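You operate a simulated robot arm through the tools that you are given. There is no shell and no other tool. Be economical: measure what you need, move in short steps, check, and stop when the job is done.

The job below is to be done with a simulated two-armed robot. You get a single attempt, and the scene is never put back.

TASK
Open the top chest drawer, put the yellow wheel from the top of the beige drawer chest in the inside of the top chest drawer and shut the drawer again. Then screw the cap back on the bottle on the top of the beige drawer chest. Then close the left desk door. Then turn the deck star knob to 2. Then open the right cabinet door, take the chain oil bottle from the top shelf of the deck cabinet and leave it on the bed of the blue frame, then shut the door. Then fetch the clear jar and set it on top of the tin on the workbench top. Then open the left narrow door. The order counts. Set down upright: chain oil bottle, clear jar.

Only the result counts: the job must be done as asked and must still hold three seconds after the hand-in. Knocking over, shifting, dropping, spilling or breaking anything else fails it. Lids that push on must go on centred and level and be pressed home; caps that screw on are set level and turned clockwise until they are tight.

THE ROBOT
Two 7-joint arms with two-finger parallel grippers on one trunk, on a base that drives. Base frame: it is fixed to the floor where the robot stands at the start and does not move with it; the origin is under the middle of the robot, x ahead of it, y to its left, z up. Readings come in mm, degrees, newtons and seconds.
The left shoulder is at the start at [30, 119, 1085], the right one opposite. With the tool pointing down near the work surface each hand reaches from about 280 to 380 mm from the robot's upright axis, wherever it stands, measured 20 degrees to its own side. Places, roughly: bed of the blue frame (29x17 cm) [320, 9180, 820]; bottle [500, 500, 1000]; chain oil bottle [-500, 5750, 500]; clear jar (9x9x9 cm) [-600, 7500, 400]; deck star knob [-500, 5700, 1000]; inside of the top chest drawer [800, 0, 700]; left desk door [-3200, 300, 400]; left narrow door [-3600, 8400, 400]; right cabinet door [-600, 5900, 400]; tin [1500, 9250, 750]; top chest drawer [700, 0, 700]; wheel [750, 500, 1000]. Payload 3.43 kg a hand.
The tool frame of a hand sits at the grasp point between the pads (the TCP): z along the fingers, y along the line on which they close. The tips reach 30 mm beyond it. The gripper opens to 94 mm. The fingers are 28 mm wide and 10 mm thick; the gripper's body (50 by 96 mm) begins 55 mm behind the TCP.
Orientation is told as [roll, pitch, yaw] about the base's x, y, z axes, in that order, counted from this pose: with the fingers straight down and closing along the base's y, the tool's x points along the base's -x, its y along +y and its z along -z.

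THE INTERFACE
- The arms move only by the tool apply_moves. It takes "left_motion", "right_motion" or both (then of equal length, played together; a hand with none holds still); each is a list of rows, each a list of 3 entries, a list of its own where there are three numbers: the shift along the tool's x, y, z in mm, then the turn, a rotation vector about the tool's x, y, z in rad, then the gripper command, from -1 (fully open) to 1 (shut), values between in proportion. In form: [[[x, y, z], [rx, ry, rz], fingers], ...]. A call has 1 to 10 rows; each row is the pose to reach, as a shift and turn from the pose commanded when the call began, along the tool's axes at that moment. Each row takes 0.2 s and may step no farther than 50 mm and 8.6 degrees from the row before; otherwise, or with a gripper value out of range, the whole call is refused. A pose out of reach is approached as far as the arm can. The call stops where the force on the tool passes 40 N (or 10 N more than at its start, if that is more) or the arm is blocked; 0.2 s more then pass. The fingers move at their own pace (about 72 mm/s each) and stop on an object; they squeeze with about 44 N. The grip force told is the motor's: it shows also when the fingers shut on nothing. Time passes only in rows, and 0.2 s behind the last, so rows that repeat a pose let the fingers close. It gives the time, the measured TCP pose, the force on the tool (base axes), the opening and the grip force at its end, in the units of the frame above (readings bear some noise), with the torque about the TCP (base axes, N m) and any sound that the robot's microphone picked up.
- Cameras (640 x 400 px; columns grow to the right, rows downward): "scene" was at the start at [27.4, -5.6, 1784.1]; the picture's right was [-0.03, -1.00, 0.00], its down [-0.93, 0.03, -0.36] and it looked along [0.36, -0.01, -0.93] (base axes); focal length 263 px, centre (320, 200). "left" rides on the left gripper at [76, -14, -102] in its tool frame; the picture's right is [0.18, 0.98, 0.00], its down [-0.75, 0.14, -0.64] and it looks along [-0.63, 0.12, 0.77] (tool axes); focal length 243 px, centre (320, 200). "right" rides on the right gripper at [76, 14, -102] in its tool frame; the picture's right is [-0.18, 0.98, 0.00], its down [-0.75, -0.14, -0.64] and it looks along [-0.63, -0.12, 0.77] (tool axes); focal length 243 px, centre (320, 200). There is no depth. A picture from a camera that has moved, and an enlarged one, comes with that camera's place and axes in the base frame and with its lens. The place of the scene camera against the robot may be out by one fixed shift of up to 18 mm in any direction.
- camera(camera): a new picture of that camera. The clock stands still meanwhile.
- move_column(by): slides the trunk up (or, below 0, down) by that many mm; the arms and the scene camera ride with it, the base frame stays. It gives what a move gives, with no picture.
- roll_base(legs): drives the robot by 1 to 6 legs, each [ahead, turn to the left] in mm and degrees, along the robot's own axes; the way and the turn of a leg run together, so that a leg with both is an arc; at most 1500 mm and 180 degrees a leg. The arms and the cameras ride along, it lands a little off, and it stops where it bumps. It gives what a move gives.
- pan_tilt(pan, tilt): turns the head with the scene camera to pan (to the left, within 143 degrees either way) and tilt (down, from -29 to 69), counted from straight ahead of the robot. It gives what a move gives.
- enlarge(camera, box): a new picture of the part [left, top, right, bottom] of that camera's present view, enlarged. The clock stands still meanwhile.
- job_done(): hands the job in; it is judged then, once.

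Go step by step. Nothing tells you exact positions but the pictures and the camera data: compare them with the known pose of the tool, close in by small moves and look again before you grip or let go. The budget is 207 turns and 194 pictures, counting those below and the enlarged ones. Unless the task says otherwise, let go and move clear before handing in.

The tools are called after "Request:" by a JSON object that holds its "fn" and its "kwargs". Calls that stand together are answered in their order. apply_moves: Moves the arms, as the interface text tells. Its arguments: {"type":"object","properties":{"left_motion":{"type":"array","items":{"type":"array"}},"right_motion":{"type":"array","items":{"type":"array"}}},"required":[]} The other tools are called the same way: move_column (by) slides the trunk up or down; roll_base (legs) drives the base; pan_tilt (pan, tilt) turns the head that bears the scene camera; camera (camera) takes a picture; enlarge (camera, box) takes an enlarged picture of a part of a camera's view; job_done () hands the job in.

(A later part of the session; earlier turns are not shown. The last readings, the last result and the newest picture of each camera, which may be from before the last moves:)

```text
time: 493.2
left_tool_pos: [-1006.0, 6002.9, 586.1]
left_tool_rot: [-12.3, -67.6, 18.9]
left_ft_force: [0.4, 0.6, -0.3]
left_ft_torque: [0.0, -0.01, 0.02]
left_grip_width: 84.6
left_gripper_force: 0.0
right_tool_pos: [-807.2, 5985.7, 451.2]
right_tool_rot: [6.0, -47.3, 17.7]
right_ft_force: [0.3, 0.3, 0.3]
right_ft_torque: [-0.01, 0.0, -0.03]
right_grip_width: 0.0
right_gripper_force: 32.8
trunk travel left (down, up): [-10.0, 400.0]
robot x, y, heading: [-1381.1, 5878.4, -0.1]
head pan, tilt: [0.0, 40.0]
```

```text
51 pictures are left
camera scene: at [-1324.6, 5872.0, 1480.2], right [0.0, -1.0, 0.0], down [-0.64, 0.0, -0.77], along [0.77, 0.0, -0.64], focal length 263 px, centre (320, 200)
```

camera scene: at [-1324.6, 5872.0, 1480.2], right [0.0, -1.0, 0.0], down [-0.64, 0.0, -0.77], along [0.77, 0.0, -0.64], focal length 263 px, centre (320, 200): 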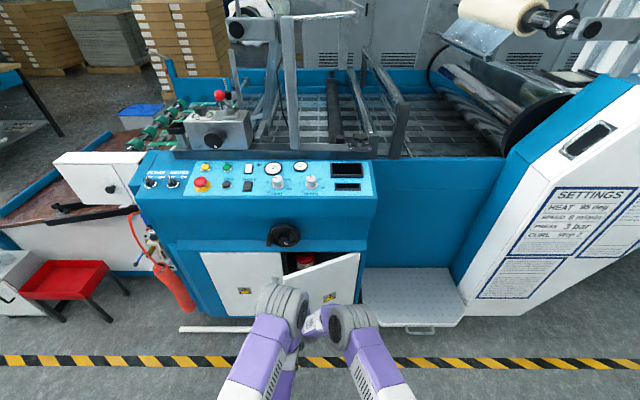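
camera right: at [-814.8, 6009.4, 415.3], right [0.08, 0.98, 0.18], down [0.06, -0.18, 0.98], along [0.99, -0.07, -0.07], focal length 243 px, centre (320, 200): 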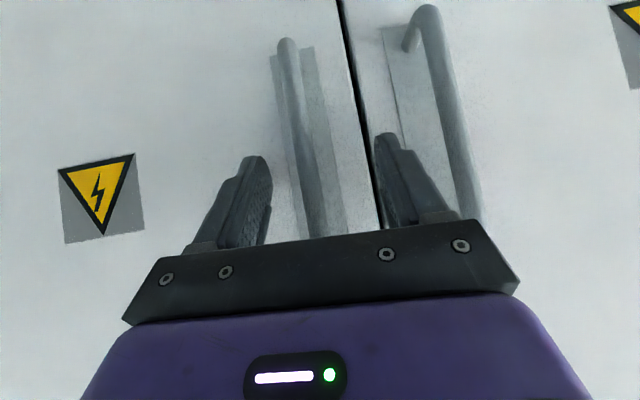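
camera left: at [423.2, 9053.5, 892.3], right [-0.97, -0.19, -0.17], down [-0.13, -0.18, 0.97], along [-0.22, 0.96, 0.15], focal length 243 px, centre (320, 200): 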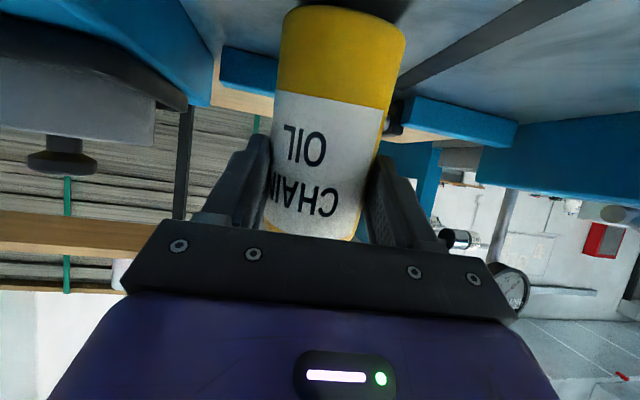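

Request:
{"fn": "apply_moves", "kwargs": {"right_motion": [[[5, -25, -5], [0, 0, 0], 1], [[0, -45, 0], [0, 0, 0], 1], [[-8, -49, 8], [0, 0, 0], 1], [[-16, -53, 17], [0, 0, 0], 1], [[-24, -56, 25], [0, 0, 0], 1], [[-32, -60, 34], [0, 0, 0], 1], [[-40, -64, 42], [0, 0, 0], 1], [[-48, -67, 51], [0, 0, 0], 1], [[-56, -71, 59], [0, 0, 0], 1], [[-63, -74, 67], [0, 0, 0], 1]]}}

Request:
{"fn": "apply_moves", "kwargs": {"right_motion": [[[-7, -3, 7.5], [0, 0, 0], 1], [[-14, -6, 15], [0, 0, 0], 1], [[-21, -9, 22], [0, 0, 0], 1], [[-28, -12, 30], [0, 0, 0], 1], [[-35, -15, 37], [0, 0, 0], 1], [[-42, -18, 45], [0, 0, 0], 1]]}}

Request:
{"fn": "camera", "kwargs": {"camera": "scene"}}

```text
time: 493.8
left_tool_pos: [-1006.4, 6003.9, 586.9]
left_tool_rot: [-12.1, -67.5, 19.0]
left_ft_force: [-0.7, 0.3, -0.2]
left_ft_torque: [0.04, -0.01, -0.02]
left_grip_width: 84.6
left_gripper_force: 0.1
right_tool_pos: [-807.9, 5971.5, 450.6]
right_tool_rot: [7.1, -47.1, 18.5]
right_ft_force: [-0.5, 1.0, 0.2]
right_ft_torque: [0.01, 0.0, 0.04]
right_grip_width: 0.1
right_gripper_force: 33.3
trunk travel left (down, up): [-10.0, 400.0]
robot x, y, heading: [-1382.1, 5874.2, -0.1]
head pan, tilt: [0.0, 40.0]
stopped in row 2 (right hand): the force on the tool passed its limit at 48 N (the readings are from after the stop); the commanded pose is now the measured one
```

```text
time: 494.6
left_tool_pos: [-1006.4, 6003.8, 587.7]
left_tool_rot: [-12.4, -67.5, 19.0]
left_ft_force: [0.2, -0.1, 0.2]
left_ft_torque: [0.04, 0.01, 0.0]
left_grip_width: 84.3
left_gripper_force: 0.0
right_tool_pos: [-777.0, 5984.9, 450.8]
right_tool_rot: [7.7, -46.9, 18.7]
right_ft_force: [-1.2, 3.3, 2.8]
right_ft_torque: [0.04, 0.01, 0.05]
right_grip_width: 0.0
right_gripper_force: 33.0
trunk travel left (down, up): [-10.0, 400.0]
robot x, y, heading: [-1377.4, 5874.1, 0.2]
head pan, tilt: [0.0, 40.0]
stopped in row 4 (right hand): the force on the tool passed its limit at 42 N (the readings are from after the stop); the commanded pose is now the measured one
```

```text
50 pictures are left
camera scene: at [-1325.2, 5872.8, 1480.2], right [0.01, -1.0, 0.0], down [-0.64, 0.0, -0.77], along [0.77, 0.0, -0.64], focal length 263 px, centre (320, 200)
```

scene: 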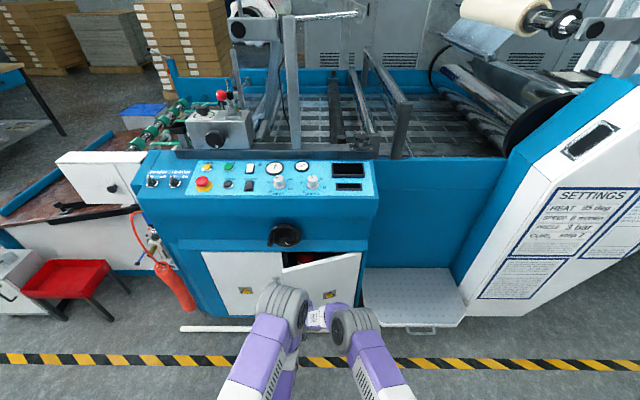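

Pushing near the handle works too; I'll go more slowly so the door's drag doesn't trip the force limit.

Request:
{"fn": "apply_moves", "kwargs": {"right_motion": [[[-4, -1, 4.5], [0, 0, 0], 1], [[-8, -2, 9], [0, 0, 0], 1], [[-12, -3, 13], [0, 0, 0], 1], [[-16, -4, 18], [0, 0, 0], 1], [[-20, -5, 22], [0, 0, 0], 1], [[-24, -6, 26], [0, 0, 0], 1], [[-28, -7, 31], [0, 0, 0], 1], [[-32, -8, 35], [0, 0, 0], 1], [[-36, -9, 40], [0, 0, 0], 1], [[-40, -10, 44], [0, 0, 0], 1]]}}

Request:
{"fn": "camera", "kwargs": {"camera": "right"}}

```text
time: 496.8
left_tool_pos: [-1006.5, 6005.8, 587.4]
left_tool_rot: [-12.4, -67.6, 19.1]
left_ft_force: [0.8, 0.3, 0.6]
left_ft_torque: [-0.02, 0.02, 0.01]
left_grip_width: 84.7
left_gripper_force: 0.0
right_tool_pos: [-723.4, 6002.6, 450.2]
right_tool_rot: [7.5, -46.9, 18.8]
right_ft_force: [-4.8, 23.0, 5.8]
right_ft_torque: [0.32, 0.02, 0.2]
right_grip_width: 0.1
right_gripper_force: 32.8
trunk travel left (down, up): [-10.0, 400.0]
robot x, y, heading: [-1382.1, 5876.4, 0.6]
head pan, tilt: [0.0, 40.0]
```

```text
49 pictures are left
camera right: at [-844.6, 5961.2, 464.6], right [-0.29, 0.93, 0.22], down [0.13, -0.19, 0.97], along [0.95, 0.31, -0.07], focal length 243 px, centre (320, 200)
```

right: 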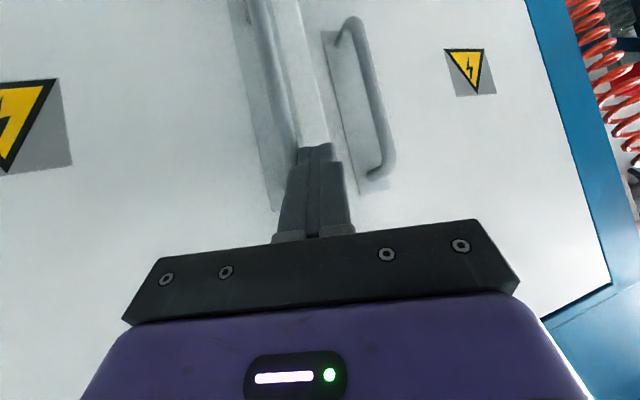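

The door is nearly shut; the fingertips push on its free edge. A bit more straight ahead.

Request:
{"fn": "apply_moves", "kwargs": {"right_motion": [[[-2.7, 2, 2.9], [0, 0, 0], 1], [[-5.4, 1, 5.9], [0, 0, 0], 1], [[-8.1, 0, 8.8], [0, 0, 0], 1], [[-11, -1, 12], [0, 0, 0], 1], [[-13.5, -2, 14.7], [0, 0, 0], 1], [[-16, -3, 17.6], [0, 0, 0], 1], [[-19, -4, 20.6], [0, 0, 0], 1], [[-22, -5, 24], [0, 0, 0], 1], [[-25, -6, 27], [0, 0, 0], 1], [[-28, -7, 30], [0, 0, 0], 1]]}}

Request:
{"fn": "camera", "kwargs": {"camera": "right"}}

```text
time: 499.0
left_tool_pos: [-1006.2, 6004.6, 586.6]
left_tool_rot: [-12.3, -67.4, 19.1]
left_ft_force: [0.2, -0.4, -0.4]
left_ft_torque: [0.0, -0.01, 0.03]
left_grip_width: 84.5
left_gripper_force: 0.1
right_tool_pos: [-722.1, 6001.8, 451.3]
right_tool_rot: [7.8, -46.7, 18.6]
right_ft_force: [-4.3, 22.0, -13.4]
right_ft_torque: [0.43, 0.24, 0.19]
right_grip_width: 0.0
right_gripper_force: 32.6
right hand out of reach, approached as far as the arm can: row 1, 2, 3, 4, 5, 6, 7, 8, 9, 10
trunk travel left (down, up): [-10.0, 400.0]
robot x, y, heading: [-1378.8, 5874.9, 0.3]
head pan, tilt: [0.0, 40.0]
```

```text
48 pictures are left
camera right: at [-843.1, 5961.7, 465.6], right [-0.28, 0.93, 0.22], down [0.14, -0.19, 0.97], along [0.95, 0.31, -0.07], focal length 243 px, centre (320, 200)
```

right: 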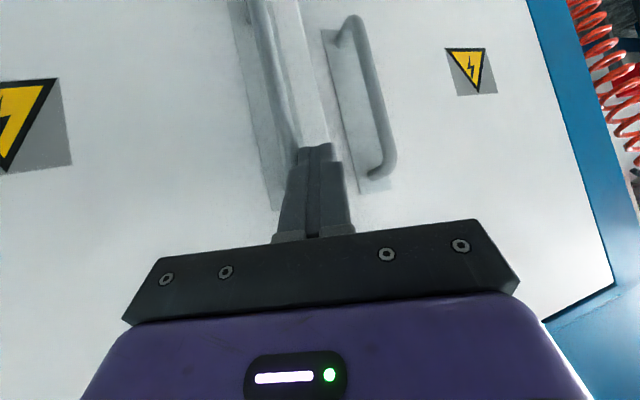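

The arm is at its limit. I'll retract a little, shift past the handle, drive 100 mm closer, then press the door home.

Request:
{"fn": "apply_moves", "kwargs": {"right_motion": [[[14, 0, -15], [0, 0, 0], 1], [[34, -5, -37], [0, 0, 0], 1], [[50, -35, -55], [0, 0, 0], 1], [[55, -75, -60], [0, 0, 0], 1], [[60, -112, -65], [0, 0, 0], 1], [[60, -135, -65], [0, 0, 0], 1]]}}

Request:
{"fn": "roll_base", "kwargs": {"legs": [[90, 0]]}}

Request:
{"fn": "camera", "kwargs": {"camera": "right"}}

```text
time: 499.6
left_tool_pos: [-1006.0, 6005.5, 587.3]
left_tool_rot: [-12.2, -67.6, 18.9]
left_ft_force: [0.5, 0.3, 0.9]
left_ft_torque: [0.0, -0.02, 0.03]
left_grip_width: 84.3
left_gripper_force: 0.0
right_tool_pos: [-764.0, 5991.2, 452.4]
right_tool_rot: [8.2, -46.3, 19.2]
right_ft_force: [-0.1, 2.6, 0.6]
right_ft_torque: [0.05, 0.01, 0.01]
right_grip_width: 0.0
right_gripper_force: 33.6
trunk travel left (down, up): [-10.0, 400.0]
robot x, y, heading: [-1378.4, 5876.7, 0.6]
head pan, tilt: [0.0, 40.0]
stopped in row 3 (right hand): the force on the tool passed its limit at 43 N (the readings are from after the stop); the commanded pose is now the measured one
```

```text
time: 500.6
left_tool_pos: [-962.8, 6007.1, 587.2]
left_tool_rot: [-12.1, -67.5, 19.1]
left_ft_force: [-1.2, 0.8, -0.4]
left_ft_torque: [-0.04, 0.0, -0.02]
left_grip_width: 84.7
left_gripper_force: 0.0
right_tool_pos: [-725.6, 6001.7, 454.5]
right_tool_rot: [8.9, -46.3, 19.6]
right_ft_force: [0.0, -0.3, -0.5]
right_ft_torque: [0.03, 0.03, -0.03]
right_grip_width: 0.0
right_gripper_force: 32.9
trunk travel left (down, up): [-10.0, 400.0]
robot x, y, heading: [-1330.7, 5878.8, 0.6]
head pan, tilt: [0.0, 40.0]
stopped in leg 1: the force on the tool passed its limit at 46 N (the readings are from after the stop); the commanded pose is now the measured one
```

```text
47 pictures are left
camera right: at [-844.6, 5957.2, 469.4], right [-0.31, 0.92, 0.24], down [0.15, -0.2, 0.97], along [0.94, 0.34, -0.08], focal length 243 px, centre (320, 200)
```

right: 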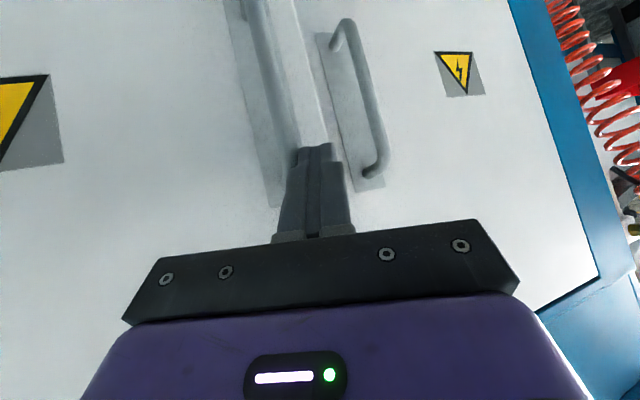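

Robot is closer now with the hand still at the door's edge. I'll push straight ahead again.

Request:
{"fn": "apply_moves", "kwargs": {"right_motion": [[[-2.7, -0.5, 2.9], [0, 0, 0], 1], [[-5.4, -1, 5.9], [0, 0, 0], 1], [[-8.1, -1.5, 8.8], [0, 0, 0], 1], [[-11, -2, 12], [0, 0, 0], 1], [[-13.5, -2.5, 14.7], [0, 0, 0], 1], [[-16, -3, 17.6], [0, 0, 0], 1], [[-19, -3.5, 20.6], [0, 0, 0], 1], [[-22, -4, 24], [0, 0, 0], 1], [[-25, -4.5, 27], [0, 0, 0], 1], [[-28, -5, 30], [0, 0, 0], 1]]}}

Request:
{"fn": "camera", "kwargs": {"camera": "right"}}

```text
time: 502.8
left_tool_pos: [-961.5, 6007.2, 587.1]
left_tool_rot: [-12.2, -67.5, 19.1]
left_ft_force: [-0.1, 0.5, -0.2]
left_ft_torque: [0.02, -0.04, 0.01]
left_grip_width: 84.7
left_gripper_force: 0.1
right_tool_pos: [-685.7, 6014.7, 452.1]
right_tool_rot: [9.0, -46.2, 19.5]
right_ft_force: [-0.2, -0.2, -0.4]
right_ft_torque: [-0.02, 0.0, -0.02]
right_grip_width: 0.0
right_gripper_force: 33.2
trunk travel left (down, up): [-10.0, 400.0]
robot x, y, heading: [-1334.8, 5876.1, 0.4]
head pan, tilt: [0.0, 40.0]
```

```text
46 pictures are left
camera right: at [-805.5, 5970.8, 468.3], right [-0.31, 0.92, 0.24], down [0.15, -0.2, 0.97], along [0.94, 0.34, -0.08], focal length 243 px, centre (320, 200)
```

right: 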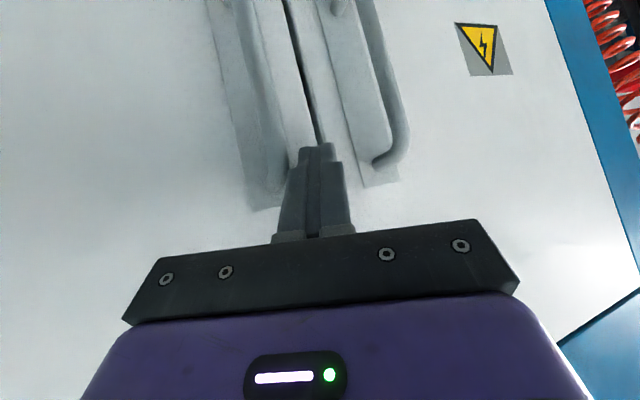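

Almost flush. I'll shift slightly onto the right door and press until it stops.

Request:
{"fn": "apply_moves", "kwargs": {"right_motion": [[[5, -10, -5], [0, 0, 0], 1], [[0, -14, 0], [0, 0, 0], 1], [[-4, -16, 4.4], [0, 0, 0], 1], [[-8, -17, 8.8], [0, 0, 0], 1], [[-12, -18, 13], [0, 0, 0], 1], [[-16, -19, 17.5], [0, 0, 0], 1], [[-20, -20, 22], [0, 0, 0], 1]]}}

Request:
{"fn": "camera", "kwargs": {"camera": "right"}}

```text
time: 503.5
left_tool_pos: [-963.6, 6006.6, 587.9]
left_tool_rot: [-12.2, -67.6, 19.1]
left_ft_force: [0.3, 0.2, -0.9]
left_ft_torque: [-0.02, -0.03, 0.0]
left_grip_width: 84.6
left_gripper_force: 0.0
right_tool_pos: [-684.9, 6011.2, 450.7]
right_tool_rot: [9.5, -45.9, 19.7]
right_ft_force: [-10.0, -0.2, 10.8]
right_ft_torque: [-0.16, 0.2, -0.17]
right_grip_width: 0.0
right_gripper_force: 33.1
right hand out of reach, approached as far as the arm can: row 3
trunk travel left (down, up): [-10.0, 400.0]
robot x, y, heading: [-1334.5, 5875.5, 1.0]
head pan, tilt: [0.0, 40.0]
stopped in row 3 (right hand): the force on the tool passed its limit at 44 N (the readings are from after the stop); the commanded pose is now the measured one
```

```text
45 pictures are left
camera right: at [-805.3, 5964.9, 467.1], right [-0.32, 0.92, 0.24], down [0.16, -0.2, 0.97], along [0.93, 0.35, -0.09], focal length 243 px, centre (320, 200)
```

right: 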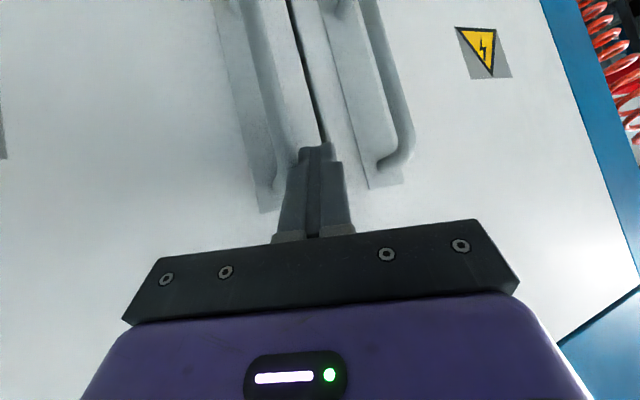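

The door is shut (same contact depth as when it was closed originally). Now I'll retreat and go to the clear jar near [-600, 7500, 400].

Request:
{"fn": "apply_moves", "kwargs": {"right_motion": [[[20, 0, -22], [0, 0, 0], 0.5], [[48, 0, -53], [0, 0, 0], 0], [[76, 0, -84], [0, 0, 0], -0.8]]}}

Request:
{"fn": "roll_base", "kwargs": {"legs": [[-250, 0], [0, 89.3], [1400, 0], [230, 0], [0, -90]]}}

Request:
{"fn": "camera", "kwargs": {"camera": "scene"}}

```text
time: 504.0
left_tool_pos: [-963.6, 6009.4, 587.2]
left_tool_rot: [-12.5, -67.5, 19.5]
left_ft_force: [0.4, 0.4, -0.1]
left_ft_torque: [0.0, 0.02, -0.03]
left_grip_width: 84.5
left_gripper_force: 0.1
right_tool_pos: [-727.8, 6014.8, 453.9]
right_tool_rot: [10.7, -45.7, 20.3]
right_ft_force: [-9.2, 40.8, 7.1]
right_ft_torque: [0.57, 0.1, 0.03]
right_grip_width: 22.3
right_gripper_force: 0.1
trunk travel left (down, up): [-10.0, 400.0]
robot x, y, heading: [-1335.8, 5879.6, 0.8]
head pan, tilt: [0.0, 40.0]
stopped in row 2 (right hand): the force on the tool passed its limit at 44 N (the readings are from after the stop); the commanded pose is now the measured one
```

```text
time: 521.3
left_tool_pos: [-1190.5, 7583.1, 585.8]
left_tool_rot: [-12.1, -67.5, 16.2]
left_ft_force: [-0.3, 0.4, 0.0]
left_ft_torque: [-0.01, 0.0, 0.05]
left_grip_width: 84.9
left_gripper_force: 0.0
right_tool_pos: [-952.9, 7566.3, 451.1]
right_tool_rot: [10.1, -45.8, 17.1]
right_ft_force: [0.2, -0.9, 0.3]
right_ft_torque: [-0.01, -0.03, 0.02]
right_grip_width: 47.1
right_gripper_force: 0.2
trunk travel left (down, up): [-10.0, 400.0]
robot x, y, heading: [-1574.9, 7471.1, -1.9]
head pan, tilt: [0.0, 40.0]
```

```text
44 pictures are left
camera scene: at [-1515.9, 7467.2, 1480.2], right [-0.04, -1.0, 0.0], down [-0.64, 0.02, -0.77], along [0.77, -0.03, -0.64], focal length 263 px, centre (320, 200)
```

scene: 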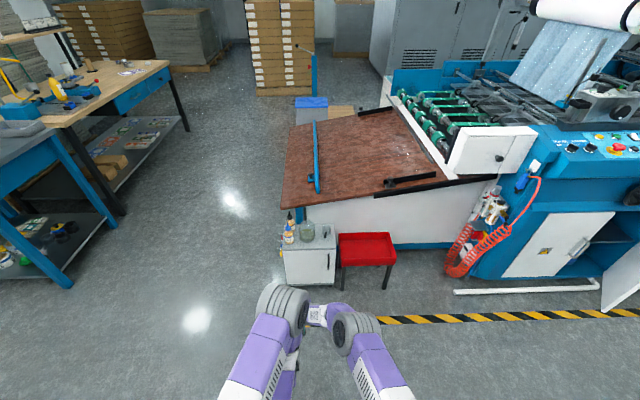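

Noticing that the cabinet door was dragged open again: the hand had caught on the handle as I left. I'll go back and shut it properly before the jar.

Request:
{"fn": "apply_moves", "kwargs": {"right_motion": [[[25, -30, -26], [0, 0, 0], 1], [[50, -60, -52], [0, 0, 0], 1], [[75, -90, -78], [0, 0, 0], 1], [[100, -120, -104], [0, 0, 0], 1], [[125, -150, -130], [0, 0, 0], 1], [[145, -180, -152], [0, 0, 0], 1], [[155, -215, -165], [0, 0, 0], 1]]}}

Request:
{"fn": "roll_base", "kwargs": {"legs": [[0, -88], [1000, 0], [700, 0], [0, 90]]}}

Request:
{"fn": "camera", "kwargs": {"camera": "scene"}}

```text
time: 522.9
left_tool_pos: [-1193.7, 7583.0, 586.6]
left_tool_rot: [-12.1, -67.4, 16.2]
left_ft_force: [-0.3, 0.5, -0.5]
left_ft_torque: [0.04, -0.01, -0.02]
left_grip_width: 84.6
left_gripper_force: 0.1
right_tool_pos: [-1070.4, 7276.6, 427.7]
right_tool_rot: [10.0, -45.9, 17.0]
right_ft_force: [0.2, -0.6, 0.5]
right_ft_torque: [-0.02, 0.03, 0.01]
right_grip_width: 0.0
right_gripper_force: 33.1
trunk travel left (down, up): [-10.0, 400.0]
robot x, y, heading: [-1572.2, 7472.9, -2.1]
head pan, tilt: [0.0, 40.0]
```

```text
time: 539.0
left_tool_pos: [-1245.4, 5899.0, 586.7]
left_tool_rot: [-12.1, -67.5, 15.6]
left_ft_force: [0.7, 0.3, 0.1]
left_ft_torque: [0.0, 0.0, -0.02]
left_grip_width: 84.6
left_gripper_force: 0.1
right_tool_pos: [-1124.6, 5593.0, 428.6]
right_tool_rot: [10.1, -45.7, 16.4]
right_ft_force: [0.0, 0.3, -1.0]
right_ft_torque: [0.05, 0.04, 0.0]
right_grip_width: 0.1
right_gripper_force: 32.8
trunk travel left (down, up): [-10.0, 400.0]
robot x, y, heading: [-1626.4, 5791.6, -2.6]
head pan, tilt: [0.0, 40.0]
```

```text
43 pictures are left
camera scene: at [-1569.4, 5786.7, 1480.2], right [-0.05, -1.0, 0.0], down [-0.64, 0.03, -0.77], along [0.77, -0.04, -0.64], focal length 263 px, centre (320, 200)
```

scene: 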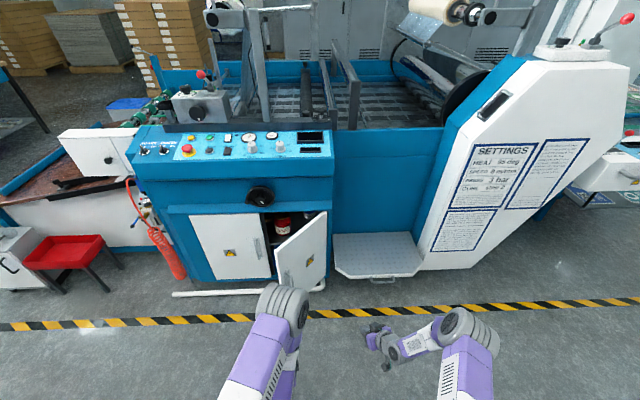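

The door is about 45° open. I'll drive in and push its outer face at mid-width, clear of the handle.

Request:
{"fn": "roll_base", "kwargs": {"legs": [[340, 2.6]]}}

Request:
{"fn": "apply_moves", "kwargs": {"right_motion": [[[4, 30, -4], [0, 0, 0], 1], [[8, 60, -8], [0, 0, 0], 1], [[12, 90, -13], [0, 0, 0], 1], [[16, 115, -17], [0, 0, 0], 1]]}}

Request:
{"fn": "camera", "kwargs": {"camera": "scene"}}

```text
time: 541.2
left_tool_pos: [-913.1, 5910.3, 586.8]
left_tool_rot: [-12.0, -67.6, 18.4]
left_ft_force: [-0.8, 0.4, -0.4]
left_ft_torque: [0.0, 0.01, 0.02]
left_grip_width: 84.5
left_gripper_force: 0.1
right_tool_pos: [-779.0, 5608.8, 427.6]
right_tool_rot: [10.1, -45.9, 19.3]
right_ft_force: [0.0, -0.4, 0.8]
right_ft_torque: [-0.01, 0.02, 0.03]
right_grip_width: 0.0
right_gripper_force: 32.3
trunk travel left (down, up): [-10.0, 400.0]
robot x, y, heading: [-1290.5, 5784.6, 0.0]
head pan, tilt: [0.0, 40.0]
```

```text
time: 542.2
left_tool_pos: [-912.1, 5909.0, 587.0]
left_tool_rot: [-12.2, -67.5, 18.4]
left_ft_force: [-0.7, -0.5, -0.1]
left_ft_torque: [-0.02, 0.04, 0.01]
left_grip_width: 84.6
left_gripper_force: 0.1
right_tool_pos: [-851.3, 5702.4, 442.5]
right_tool_rot: [10.1, -45.8, 19.4]
right_ft_force: [1.0, -0.4, -0.5]
right_ft_torque: [0.0, -0.02, 0.0]
right_grip_width: 0.0
right_gripper_force: 33.2
trunk travel left (down, up): [-10.0, 400.0]
robot x, y, heading: [-1290.9, 5784.1, -0.0]
head pan, tilt: [0.0, 40.0]
```

```text
42 pictures are left
camera scene: at [-1232.5, 5781.8, 1480.2], right [0.0, -1.0, 0.0], down [-0.64, 0.0, -0.77], along [0.77, 0.0, -0.64], focal length 263 px, centre (320, 200)
```

scene: 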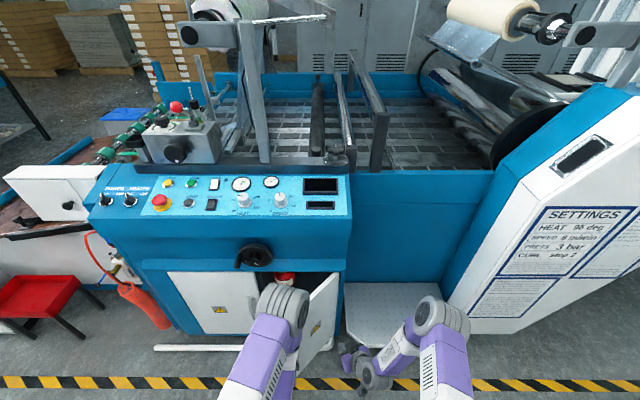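

Request:
{"fn": "apply_moves", "kwargs": {"left_motion": [[[-37, 0, -15], [0, 0, 0], -0.8], [[-74, 0, -30], [0, 0, 0], -0.8], [[-111, 0, -46], [0, 0, 0], -0.8], [[-111, 0, -46], [0, 0, 0], -0.8], [[-111, 0, -46], [0, 0, 0], -0.8], [[-111, 0, -46], [0, 0, 0], -0.8], [[-111, 0, -46], [0, 0, 0], -0.8]], "right_motion": [[[-9, 23, 10], [0, 0, 0], 1], [[-19, 46, 20], [0, 0, 0], 1], [[-28.6, 68.2, 29.4], [0, 0, 0], 1], [[-38, 80, 39], [0, 0, 0], 1], [[-47, 91, 49], [0, 0, 0], 1], [[-56, 102, 58], [0, 0, 0], 1], [[-65, 113, 67], [0, 0, 0], 1]]}}

Request:
{"fn": "apply_moves", "kwargs": {"right_motion": [[[-12, 8, 12], [0, 0, 0], 1], [[-24, 16, 24], [0, 0, 0], 1], [[-36, 24.4, 36.6], [0, 0, 0], 1], [[-46, 28, 47], [0, 0, 0], 1], [[-57, 31, 58], [0, 0, 0], 1], [[-67.6, 34.7, 69.6], [0, 0, 0], 1], [[-75, 34.5, 77], [0, 0, 0], 1], [[-82, 34.3, 85], [0, 0, 0], 1], [[-89.6, 34.2, 92.2], [0, 0, 0], 1], [[-95, 34, 98], [0, 0, 0], 1]]}}

Request:
{"fn": "camera", "kwargs": {"camera": "right"}}

```text
time: 543.8
left_tool_pos: [-878.9, 5904.2, 678.3]
left_tool_rot: [-12.1, -67.5, 18.4]
left_ft_force: [-0.7, -0.8, 0.2]
left_ft_torque: [-0.04, -0.02, 0.02]
left_grip_width: 84.5
left_gripper_force: 0.0
left hand out of reach, approached as far as the arm can: row 2, 3, 4, 5, 6, 7
right_tool_pos: [-816.8, 5844.7, 457.0]
right_tool_rot: [10.2, -45.7, 19.2]
right_ft_force: [0.8, -0.2, -0.1]
right_ft_torque: [-0.01, 0.0, 0.0]
right_grip_width: 0.2
right_gripper_force: 32.8
trunk travel left (down, up): [-10.0, 400.0]
robot x, y, heading: [-1290.4, 5784.0, 0.0]
head pan, tilt: [0.0, 40.0]
```

```text
time: 546.0
left_tool_pos: [-875.3, 5907.1, 680.1]
left_tool_rot: [-11.7, -68.0, 18.6]
left_ft_force: [22.2, 22.4, 0.9]
left_ft_torque: [0.41, -0.41, 1.65]
left_grip_width: 73.3
left_gripper_force: 0.1
right_tool_pos: [-713.1, 5933.0, 461.8]
right_tool_rot: [10.1, -45.6, 19.3]
right_ft_force: [-0.2, -0.2, -0.2]
right_ft_torque: [0.02, -0.03, 0.03]
right_grip_width: 0.2
right_gripper_force: 33.1
trunk travel left (down, up): [-10.0, 400.0]
robot x, y, heading: [-1292.1, 5788.9, 0.2]
head pan, tilt: [0.0, 40.0]
```

```text
41 pictures are left
camera right: at [-830.8, 5887.0, 477.3], right [-0.31, 0.92, 0.25], down [0.17, -0.21, 0.96], along [0.93, 0.35, -0.09], focal length 243 px, centre (320, 200)
```

right: 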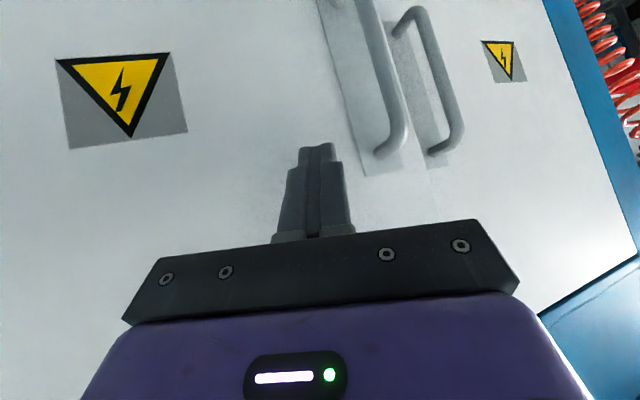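

Nearly shut, with the hand on the right side of the handle this time. I'll move the left hand aside and press home.

Request:
{"fn": "apply_moves", "kwargs": {"left_motion": [[[8, 20, -18], [0, 0, 0], -0.8], [[16, 40, -37], [0, 0, 0], -0.8], [[24, 60, -55], [0, 0, 0], -0.8], [[24, 60, -55], [0, 0, 0], -0.8], [[24, 60, -55], [0, 0, 0], -0.8], [[24, 60, -55], [0, 0, 0], -0.8], [[24, 60, -55], [0, 0, 0], -0.8], [[24, 60, -55], [0, 0, 0], -0.8]], "right_motion": [[[0, 0, 0], [0, 0, 0], 1], [[-3, -1, 3], [0, 0, 0], 1], [[-7, -3, 7], [0, 0, 0], 1], [[-11, -5, 11], [0, 0, 0], 1], [[-15, -7, 15], [0, 0, 0], 1], [[-19, -9, 19], [0, 0, 0], 1], [[-23, -10, 23], [0, 0, 0], 1], [[-27, -11, 27], [0, 0, 0], 1]]}}

Request:
{"fn": "camera", "kwargs": {"camera": "right"}}

```text
time: 546.4
left_tool_pos: [-880.3, 5913.7, 674.6]
left_tool_rot: [-14.2, -68.7, 20.5]
left_ft_force: [1.0, 4.2, -1.4]
left_ft_torque: [0.14, 0.07, 0.15]
left_grip_width: 82.1
left_gripper_force: 0.1
left hand out of reach, approached as far as the arm can: row 1
right_tool_pos: [-715.3, 5930.6, 456.5]
right_tool_rot: [9.8, -45.1, 19.4]
right_ft_force: [0.2, -0.4, 0.9]
right_ft_torque: [0.04, 0.03, 0.03]
right_grip_width: 0.0
right_gripper_force: 33.3
trunk travel left (down, up): [-10.0, 400.0]
robot x, y, heading: [-1290.7, 5783.7, -0.0]
head pan, tilt: [0.0, 40.0]
stopped in row 1 (left hand): the force on the tool passed its limit at 47 N (the readings are from after the stop); the commanded pose is now the measured one
```

```text
40 pictures are left
camera right: at [-833.8, 5885.4, 473.8], right [-0.31, 0.92, 0.25], down [0.18, -0.2, 0.96], along [0.93, 0.35, -0.1], focal length 243 px, centre (320, 200)
```

right: 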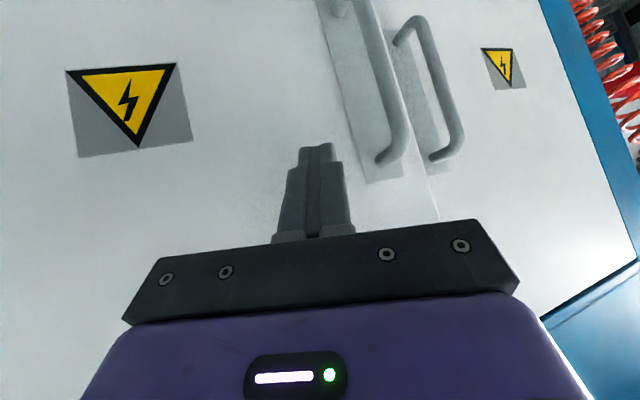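

Request:
{"fn": "apply_moves", "kwargs": {"right_motion": [[[-4, -2, 4], [0, 0, 0], 1], [[-8, -4, 8], [0, 0, 0], 1], [[-12, -6, 12], [0, 0, 0], 1], [[-16, -8, 16], [0, 0, 0], 1], [[-20, -10, 20], [0, 0, 0], 1], [[-24, -11, 24], [0, 0, 0], 1], [[-28, -12, 28], [0, 0, 0], 1], [[-32, -13, 32], [0, 0, 0], 1]]}}

Request:
{"fn": "camera", "kwargs": {"camera": "right"}}

```text
time: 547.8
left_tool_pos: [-882.0, 5911.5, 675.1]
left_tool_rot: [-14.3, -68.7, 20.5]
left_ft_force: [-2.9, 0.1, 2.1]
left_ft_torque: [-0.06, -0.02, -0.07]
left_grip_width: 84.0
left_gripper_force: 0.0
right_tool_pos: [-684.9, 5935.4, 453.0]
right_tool_rot: [10.0, -44.6, 19.6]
right_ft_force: [-15.6, -5.4, 14.2]
right_ft_torque: [0.03, -0.22, -0.06]
right_grip_width: 0.1
right_gripper_force: 33.0
trunk travel left (down, up): [-10.0, 400.0]
robot x, y, heading: [-1292.3, 5785.2, -0.2]
head pan, tilt: [0.0, 40.0]
stopped in row 7 (right hand): the force on the tool passed its limit at 48 N (the readings are from after the stop); the commanded pose is now the measured one
```

```text
39 pictures are left
camera right: at [-803.2, 5889.7, 473.0], right [-0.31, 0.92, 0.25], down [0.19, -0.2, 0.96], along [0.93, 0.35, -0.11], focal length 243 px, centre (320, 200)
```

right: 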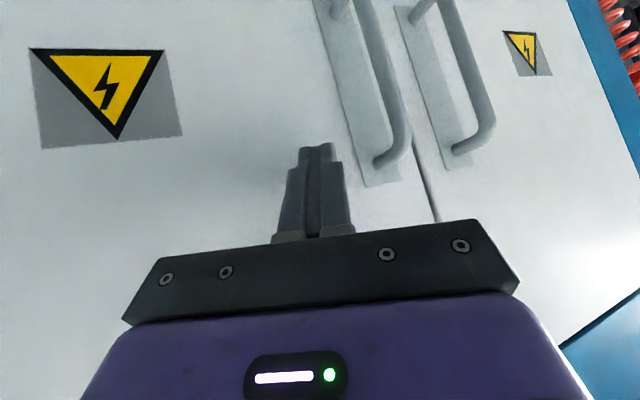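

Shut. I'll withdraw straight back with closed fingers (away from the handle) and verify.

Request:
{"fn": "apply_moves", "kwargs": {"right_motion": [[[28, -10, -29], [0, 0, 0], 1], [[56, -20, -58], [0, 0, 0], 1], [[84, -30, -87], [0, 0, 0], 1]]}}

Request:
{"fn": "roll_base", "kwargs": {"legs": [[-300, 0]]}}

Request:
{"fn": "camera", "kwargs": {"camera": "scene"}}

```text
time: 548.6
left_tool_pos: [-882.0, 5911.8, 673.5]
left_tool_rot: [-14.4, -68.5, 20.5]
left_ft_force: [-1.3, 0.2, 0.8]
left_ft_torque: [0.02, -0.03, 0.02]
left_grip_width: 84.9
left_gripper_force: 0.1
right_tool_pos: [-777.8, 5853.2, 453.4]
right_tool_rot: [10.1, -44.6, 19.6]
right_ft_force: [-0.3, 0.6, 0.5]
right_ft_torque: [-0.01, 0.0, 0.01]
right_grip_width: 0.0
right_gripper_force: 32.8
trunk travel left (down, up): [-10.0, 400.0]
robot x, y, heading: [-1290.0, 5785.1, -0.0]
head pan, tilt: [0.0, 40.0]
```

```text
time: 550.7
left_tool_pos: [-1186.7, 5911.5, 673.4]
left_tool_rot: [-14.5, -68.6, 20.7]
left_ft_force: [0.0, 0.2, -0.6]
left_ft_torque: [0.02, 0.01, 0.01]
left_grip_width: 84.8
left_gripper_force: 0.1
right_tool_pos: [-1083.7, 5853.7, 452.1]
right_tool_rot: [9.9, -44.5, 19.7]
right_ft_force: [0.2, 0.1, 1.0]
right_ft_torque: [-0.01, 0.06, 0.02]
right_grip_width: 0.0
right_gripper_force: 32.6
trunk travel left (down, up): [-10.0, 400.0]
robot x, y, heading: [-1593.1, 5785.0, 0.0]
head pan, tilt: [0.0, 40.0]
```

```text
38 pictures are left
camera scene: at [-1538.0, 5781.0, 1480.2], right [0.0, -1.0, 0.0], down [-0.64, 0.0, -0.77], along [0.77, 0.0, -0.64], focal length 263 px, centre (320, 200)
```

scene: 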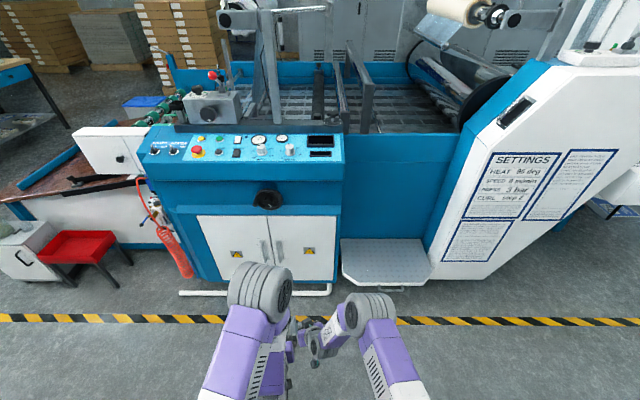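

Doors are shut now. Next: the clear jar. I'll turn the right hand to point down and drive over in front of the small white cabinet.

Request:
{"fn": "apply_moves", "kwargs": {"right_motion": [[[-12, 0, -12], [0.0425, 0.1055, 0.0561], 0], [[-24, 0, -24], [0.085, 0.211, 0.112], -1], [[-36, 0, -36], [0.127, 0.317, 0.168], -1], [[-48, 0, -48], [0.17, 0.422, 0.224], -1], [[-60, 0, -60], [0.212, 0.528, 0.281], -1], [[-72, 0, -72], [0.255, 0.633, 0.337], -1], [[-84, 0, -84], [0.297, 0.739, 0.393], -1]]}}

Request:
{"fn": "roll_base", "kwargs": {"legs": [[0, 90], [1400, 0], [430, 0], [0, -90], [250, 0]]}}

Request:
{"fn": "camera", "kwargs": {"camera": "scene"}}

```text
time: 552.3
left_tool_pos: [-1180.9, 5913.6, 680.9]
left_tool_rot: [-17.1, -70.2, 24.0]
left_ft_force: [-3.2, 4.1, 3.6]
left_ft_torque: [-0.19, 0.01, -0.17]
left_grip_width: 82.6
left_gripper_force: 0.0
right_tool_pos: [-1079.8, 5834.8, 554.4]
right_tool_rot: [0.3, -2.4, 1.7]
right_ft_force: [3.0, -3.6, -3.6]
right_ft_torque: [0.31, 0.03, 0.26]
right_grip_width: 94.1
right_gripper_force: 0.0
trunk travel left (down, up): [-10.0, 400.0]
robot x, y, heading: [-1593.2, 5786.7, -0.1]
head pan, tilt: [0.0, 40.0]
stopped in row 7 (left hand): the force on the tool passed its limit at 53 N (the readings are from after the stop); the commanded pose is now the measured one
```

```text
time: 570.7
left_tool_pos: [-975.2, 7759.8, 680.0]
left_tool_rot: [-17.3, -70.2, 23.7]
left_ft_force: [-8.7, 5.9, 12.2]
left_ft_torque: [-0.58, 0.03, -0.4]
left_grip_width: 80.6
left_gripper_force: 0.0
right_tool_pos: [-875.4, 7681.9, 554.1]
right_tool_rot: [0.4, -2.4, 1.5]
right_ft_force: [7.9, -5.9, -12.4]
right_ft_torque: [0.57, -0.21, 0.52]
right_grip_width: 93.9
right_gripper_force: 0.0
trunk travel left (down, up): [-10.0, 400.0]
robot x, y, heading: [-1389.3, 7634.5, -0.3]
head pan, tilt: [0.0, 40.0]
```

```text
37 pictures are left
camera scene: at [-1332.9, 7628.8, 1480.2], right [0.0, -1.0, 0.0], down [-0.64, 0.0, -0.77], along [0.77, 0.0, -0.64], focal length 263 px, centre (320, 200)
```

scene: 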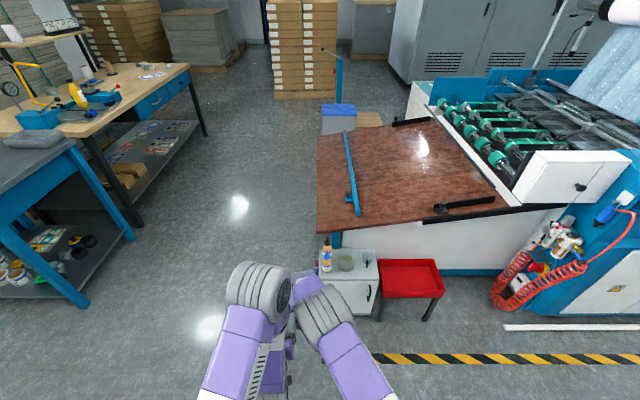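

The two hands are touching; I'll separate them, moving the right hand over to the jar's line (jar about [-532, 7508]).

Request:
{"fn": "apply_moves", "kwargs": {"right_motion": [[[0, -30, -8], [0, 0.01, 0.005], -1], [[0, -60, -16], [0, 0.02, 0.01], -1], [[0, -90, -24], [0, 0.03, 0.015], -1], [[0, -120, -32], [0, 0.04, 0.02], -1], [[0, -150, -40], [0, 0.04, 0.02], -1], [[0, -173, -46], [0, 0.04, 0.02], -1]]}}

Request:
{"fn": "apply_moves", "kwargs": {"left_motion": [[[10, 15, -25], [0, 0.1, 0], -1], [[20, 30, -50], [0, 0.2, 0], -1], [[25, 50, -80], [0, 0.3, 0], -1], [[25, 70, -110], [0, 0.4, 0], -1], [[20, 90, -140], [0, 0.5, 0], -1], [[10, 110, -170], [0, 0.6, 0], -1]]}}

Request:
{"fn": "roll_base", "kwargs": {"legs": [[290, 0]]}}

Request:
{"fn": "camera", "kwargs": {"camera": "right"}}

```text
time: 572.1
left_tool_pos: [-975.2, 7758.8, 680.0]
left_tool_rot: [-17.3, -70.3, 23.7]
left_ft_force: [0.0, -0.5, 0.3]
left_ft_torque: [-0.01, -0.01, -0.03]
left_grip_width: 84.6
left_gripper_force: 0.0
right_tool_pos: [-871.2, 7507.2, 600.0]
right_tool_rot: [0.4, -0.1, 0.3]
right_ft_force: [-1.0, -0.4, -0.3]
right_ft_torque: [0.01, 0.02, 0.0]
right_grip_width: 94.1
right_gripper_force: 0.1
trunk travel left (down, up): [-10.0, 400.0]
robot x, y, heading: [-1391.1, 7630.9, -0.2]
head pan, tilt: [0.0, 40.0]
```

```text
time: 573.5
left_tool_pos: [-1028.2, 7934.9, 710.2]
left_tool_rot: [-7.2, -36.5, 11.8]
left_ft_force: [-0.8, -0.2, 0.4]
left_ft_torque: [-0.01, -0.06, -0.01]
left_grip_width: 94.2
left_gripper_force: 0.0
left hand out of reach, approached as far as the arm can: row 1, 2, 3, 4, 5, 6
right_tool_pos: [-871.7, 7509.2, 602.6]
right_tool_rot: [0.3, -0.3, 0.3]
right_ft_force: [0.0, 1.3, -0.2]
right_ft_torque: [-0.03, -0.06, 0.0]
right_grip_width: 94.0
right_gripper_force: 0.0
trunk travel left (down, up): [-10.0, 400.0]
robot x, y, heading: [-1391.1, 7629.5, -0.2]
head pan, tilt: [0.0, 40.0]
```

```text
time: 575.5
left_tool_pos: [-742.4, 7934.3, 709.6]
left_tool_rot: [-7.1, -36.4, 11.7]
left_ft_force: [0.5, 0.3, 0.1]
left_ft_torque: [0.01, -0.02, 0.01]
left_grip_width: 93.9
left_gripper_force: 0.0
right_tool_pos: [-586.2, 7509.3, 599.5]
right_tool_rot: [0.4, -0.1, 0.3]
right_ft_force: [0.6, -0.5, 0.6]
right_ft_torque: [0.0, -0.01, -0.02]
right_grip_width: 93.8
right_gripper_force: 0.1
trunk travel left (down, up): [-10.0, 400.0]
robot x, y, heading: [-1104.0, 7631.6, -0.2]
head pan, tilt: [0.0, 40.0]
```

```text
36 pictures are left
camera right: at [-663.2, 7521.8, 702.4], right [0.18, 0.98, 0.01], down [0.75, -0.14, 0.64], along [0.63, -0.11, -0.77], focal length 243 px, centre (320, 200)
```

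right: 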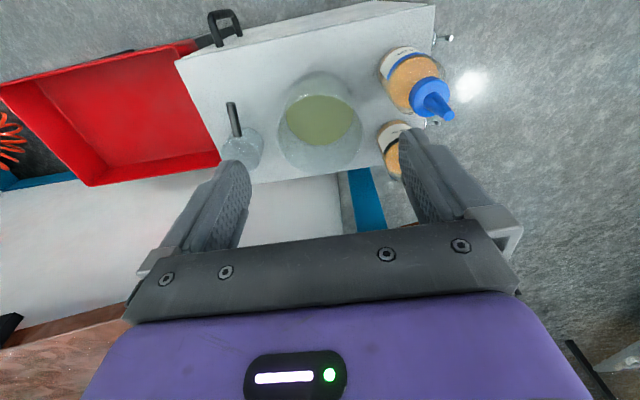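

Request:
{"fn": "enlarge", "kwargs": {"camera": "right", "box": [210, 50, 430, 200]}}

```text
2.67 times, centred on (320, 125) of right
camera zoom: at [-663.2, 7521.8, 702.4], right [0.18, 0.98, 0.01], down [0.75, -0.14, 0.64], along [0.63, -0.11, -0.77], focal length 647 px, centre (320, 400)
```

zoom: 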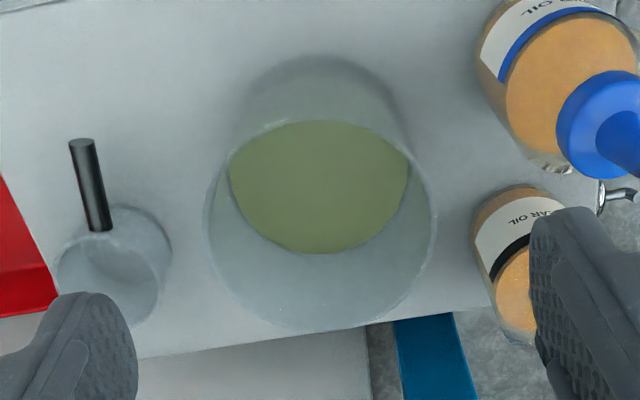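

The jar is open-topped with some liquid in it, so it must stay level. Its rim is centred near [-556, 7504, 463]. Front and back are free, so I'll yaw the hand 90° to grip along x.

Request:
{"fn": "apply_moves", "kwargs": {"right_motion": [[[-15, -2, 0], [0, 0, 0.143], -1], [[-30, -4, 0], [0, 0, 0.286], -1], [[-30, -4, 0], [0, 0, 0.429], -1], [[-30, -4, 0], [0, 0, 0.572], -1], [[-30, -4, 0], [0, 0, 0.715], -1], [[-30, -4, 0], [0, 0, 0.858], -1], [[-30, -4, 0], [0, 0, 1.0], -1], [[-30, -4, 0], [0, 0, 1.143], -1], [[-30, -4, 0], [0, 0, 1.286], -1], [[-30, -4, 0], [0, 0, 1.43], -1]]}}

Request:
{"fn": "apply_moves", "kwargs": {"right_motion": [[[0, 0, 20], [0, 0, 0.14], -1], [[0, 0, 45], [0, 0, 0.143], -1]]}}

Request:
{"fn": "enlarge", "kwargs": {"camera": "right", "box": [180, 30, 460, 240]}}

```text
time: 577.7
left_tool_pos: [-741.7, 7932.9, 709.0]
left_tool_rot: [-7.2, -36.4, 11.7]
left_ft_force: [0.5, 0.4, -0.5]
left_ft_torque: [0.0, 0.01, 0.0]
left_grip_width: 93.8
left_gripper_force: 0.0
right_tool_pos: [-555.7, 7505.6, 601.9]
right_tool_rot: [0.2, 0.4, -81.7]
right_ft_force: [0.1, -0.1, 0.8]
right_ft_torque: [0.0, 0.01, 0.0]
right_grip_width: 94.2
right_gripper_force: 0.1
trunk travel left (down, up): [-10.0, 400.0]
robot x, y, heading: [-1103.5, 7637.6, -0.1]
head pan, tilt: [0.0, 40.0]
```

```text
time: 578.3
left_tool_pos: [-741.9, 7933.2, 709.3]
left_tool_rot: [-7.2, -36.4, 11.7]
left_ft_force: [0.1, 1.0, -0.8]
left_ft_torque: [-0.01, 0.01, -0.01]
left_grip_width: 93.8
left_gripper_force: 0.1
right_tool_pos: [-555.6, 7505.1, 556.7]
right_tool_rot: [0.1, 0.5, -89.8]
right_ft_force: [0.2, 0.0, 0.2]
right_ft_torque: [0.01, -0.02, -0.03]
right_grip_width: 94.0
right_gripper_force: 0.0
trunk travel left (down, up): [-10.0, 400.0]
robot x, y, heading: [-1106.1, 7633.5, 0.1]
head pan, tilt: [0.0, 40.0]
```

```text
1.90 times, centred on (320, 135) of right
camera zoom: at [-542.2, 7580.9, 658.2], right [0.98, -0.18, 0.0], down [-0.14, -0.76, 0.64], along [-0.11, -0.63, -0.77], focal length 462 px, centre (320, 324)
```

zoom: 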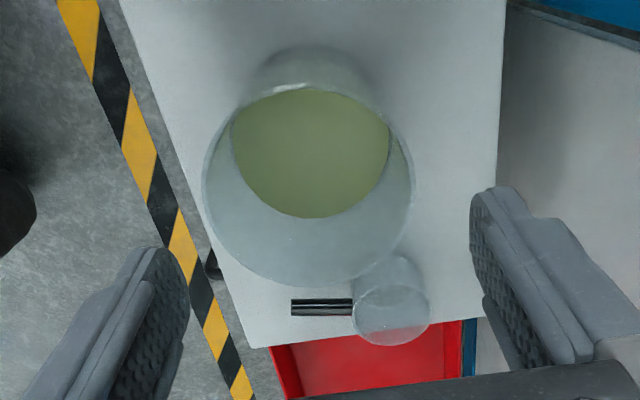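

Two views agree: rim centre [-560.3, 7504.8], z≈473, diameter ≈88 mm. I'll centre and lower until the tips are just above the rim, then check.

Request:
{"fn": "apply_moves", "kwargs": {"right_motion": [[[0, -4.7, 15], [0, 0, 0], -1], [[0, -4.7, 44], [0, 0, 0], -1]]}}

Request:
{"fn": "camera", "kwargs": {"camera": "right"}}

```text
time: 578.9
left_tool_pos: [-741.8, 7935.0, 708.8]
left_tool_rot: [-7.2, -36.4, 11.7]
left_ft_force: [0.2, -0.3, -0.4]
left_ft_torque: [0.0, 0.02, -0.01]
left_grip_width: 94.3
left_gripper_force: 0.1
right_tool_pos: [-559.7, 7508.1, 512.0]
right_tool_rot: [0.3, 0.5, -89.7]
right_ft_force: [0.6, -0.4, -0.1]
right_ft_torque: [0.04, 0.01, 0.02]
right_grip_width: 94.1
right_gripper_force: 0.1
trunk travel left (down, up): [-10.0, 400.0]
robot x, y, heading: [-1104.1, 7633.2, -0.2]
head pan, tilt: [0.0, 40.0]
```

```text
33 pictures are left
camera right: at [-546.6, 7582.7, 614.0], right [0.98, -0.18, 0.0], down [-0.14, -0.76, 0.64], along [-0.11, -0.63, -0.77], focal length 243 px, centre (320, 200)
```

right: 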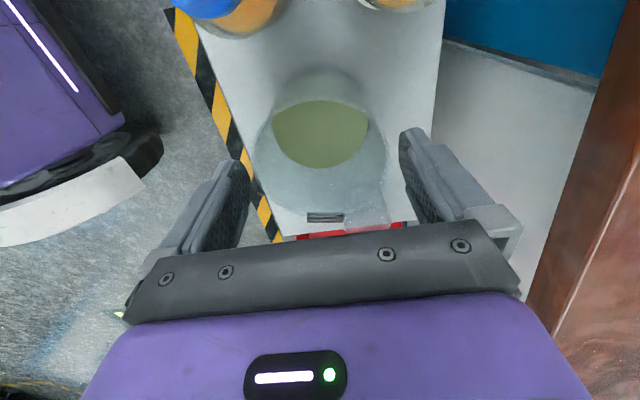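

Aligned within about a millimetre. I'll descend around the jar and close gently.

Request:
{"fn": "apply_moves", "kwargs": {"right_motion": [[[-2, 0, 15], [0, 0, 0], -1], [[-2, 0, 30], [0, 0, 0], -1], [[-2, 0, 45], [0, 0, 0], -1], [[-2, 0, 60], [0, 0, 0], -1], [[-2, 0, 67], [0, 0, 0], -1], [[-2, 0, 67], [0, 0, 0], -0.95]]}}

Request:
{"fn": "apply_moves", "kwargs": {"right_motion": [[[0, 0, 0], [0, 0, 0], -0.9], [[0, 0, 0], [0, 0, 0], -0.7], [[0, 0, 0], [0, 0, 0], 0.2], [[0, 0, 0], [0, 0, 0], 1]]}}

Request:
{"fn": "camera", "kwargs": {"camera": "right"}}

```text
time: 580.3
left_tool_pos: [-742.6, 7934.5, 708.7]
left_tool_rot: [-7.2, -36.4, 11.8]
left_ft_force: [-0.1, -0.3, -0.7]
left_ft_torque: [0.0, 0.0, 0.0]
left_grip_width: 94.1
left_gripper_force: 0.1
right_tool_pos: [-560.5, 7505.0, 444.8]
right_tool_rot: [0.1, 0.5, -89.6]
right_ft_force: [-0.2, -0.5, 0.1]
right_ft_torque: [-0.01, -0.02, 0.0]
right_grip_width: 91.8
right_gripper_force: 0.0
trunk travel left (down, up): [-10.0, 400.0]
robot x, y, heading: [-1105.2, 7633.9, -0.1]
head pan, tilt: [0.0, 40.0]
```

```text
time: 581.3
left_tool_pos: [-742.1, 7935.4, 708.4]
left_tool_rot: [-7.2, -36.4, 11.7]
left_ft_force: [0.3, -0.6, 0.1]
left_ft_torque: [0.01, -0.01, 0.01]
left_grip_width: 93.7
left_gripper_force: 0.2
right_tool_pos: [-562.2, 7505.0, 444.7]
right_tool_rot: [0.0, 0.4, -89.6]
right_ft_force: [0.6, 0.1, 0.3]
right_ft_torque: [-0.03, 0.12, 0.0]
right_grip_width: 83.1
right_gripper_force: 43.8
trunk travel left (down, up): [-10.0, 400.0]
robot x, y, heading: [-1108.0, 7633.3, -0.0]
head pan, tilt: [0.0, 40.0]
```

```text
32 pictures are left
camera right: at [-548.1, 7580.4, 547.5], right [0.98, -0.18, 0.0], down [-0.14, -0.76, 0.64], along [-0.11, -0.63, -0.77], focal length 243 px, centre (320, 200)
```

right: 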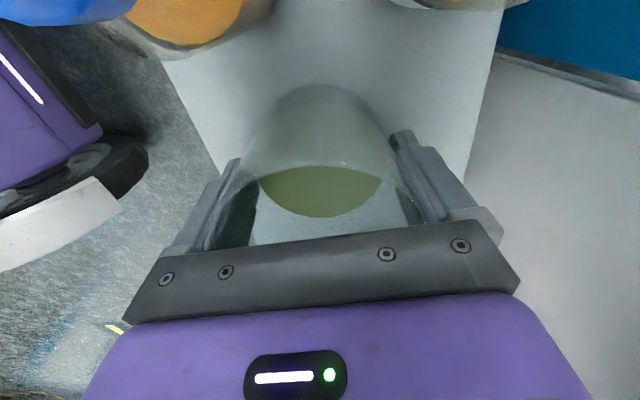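

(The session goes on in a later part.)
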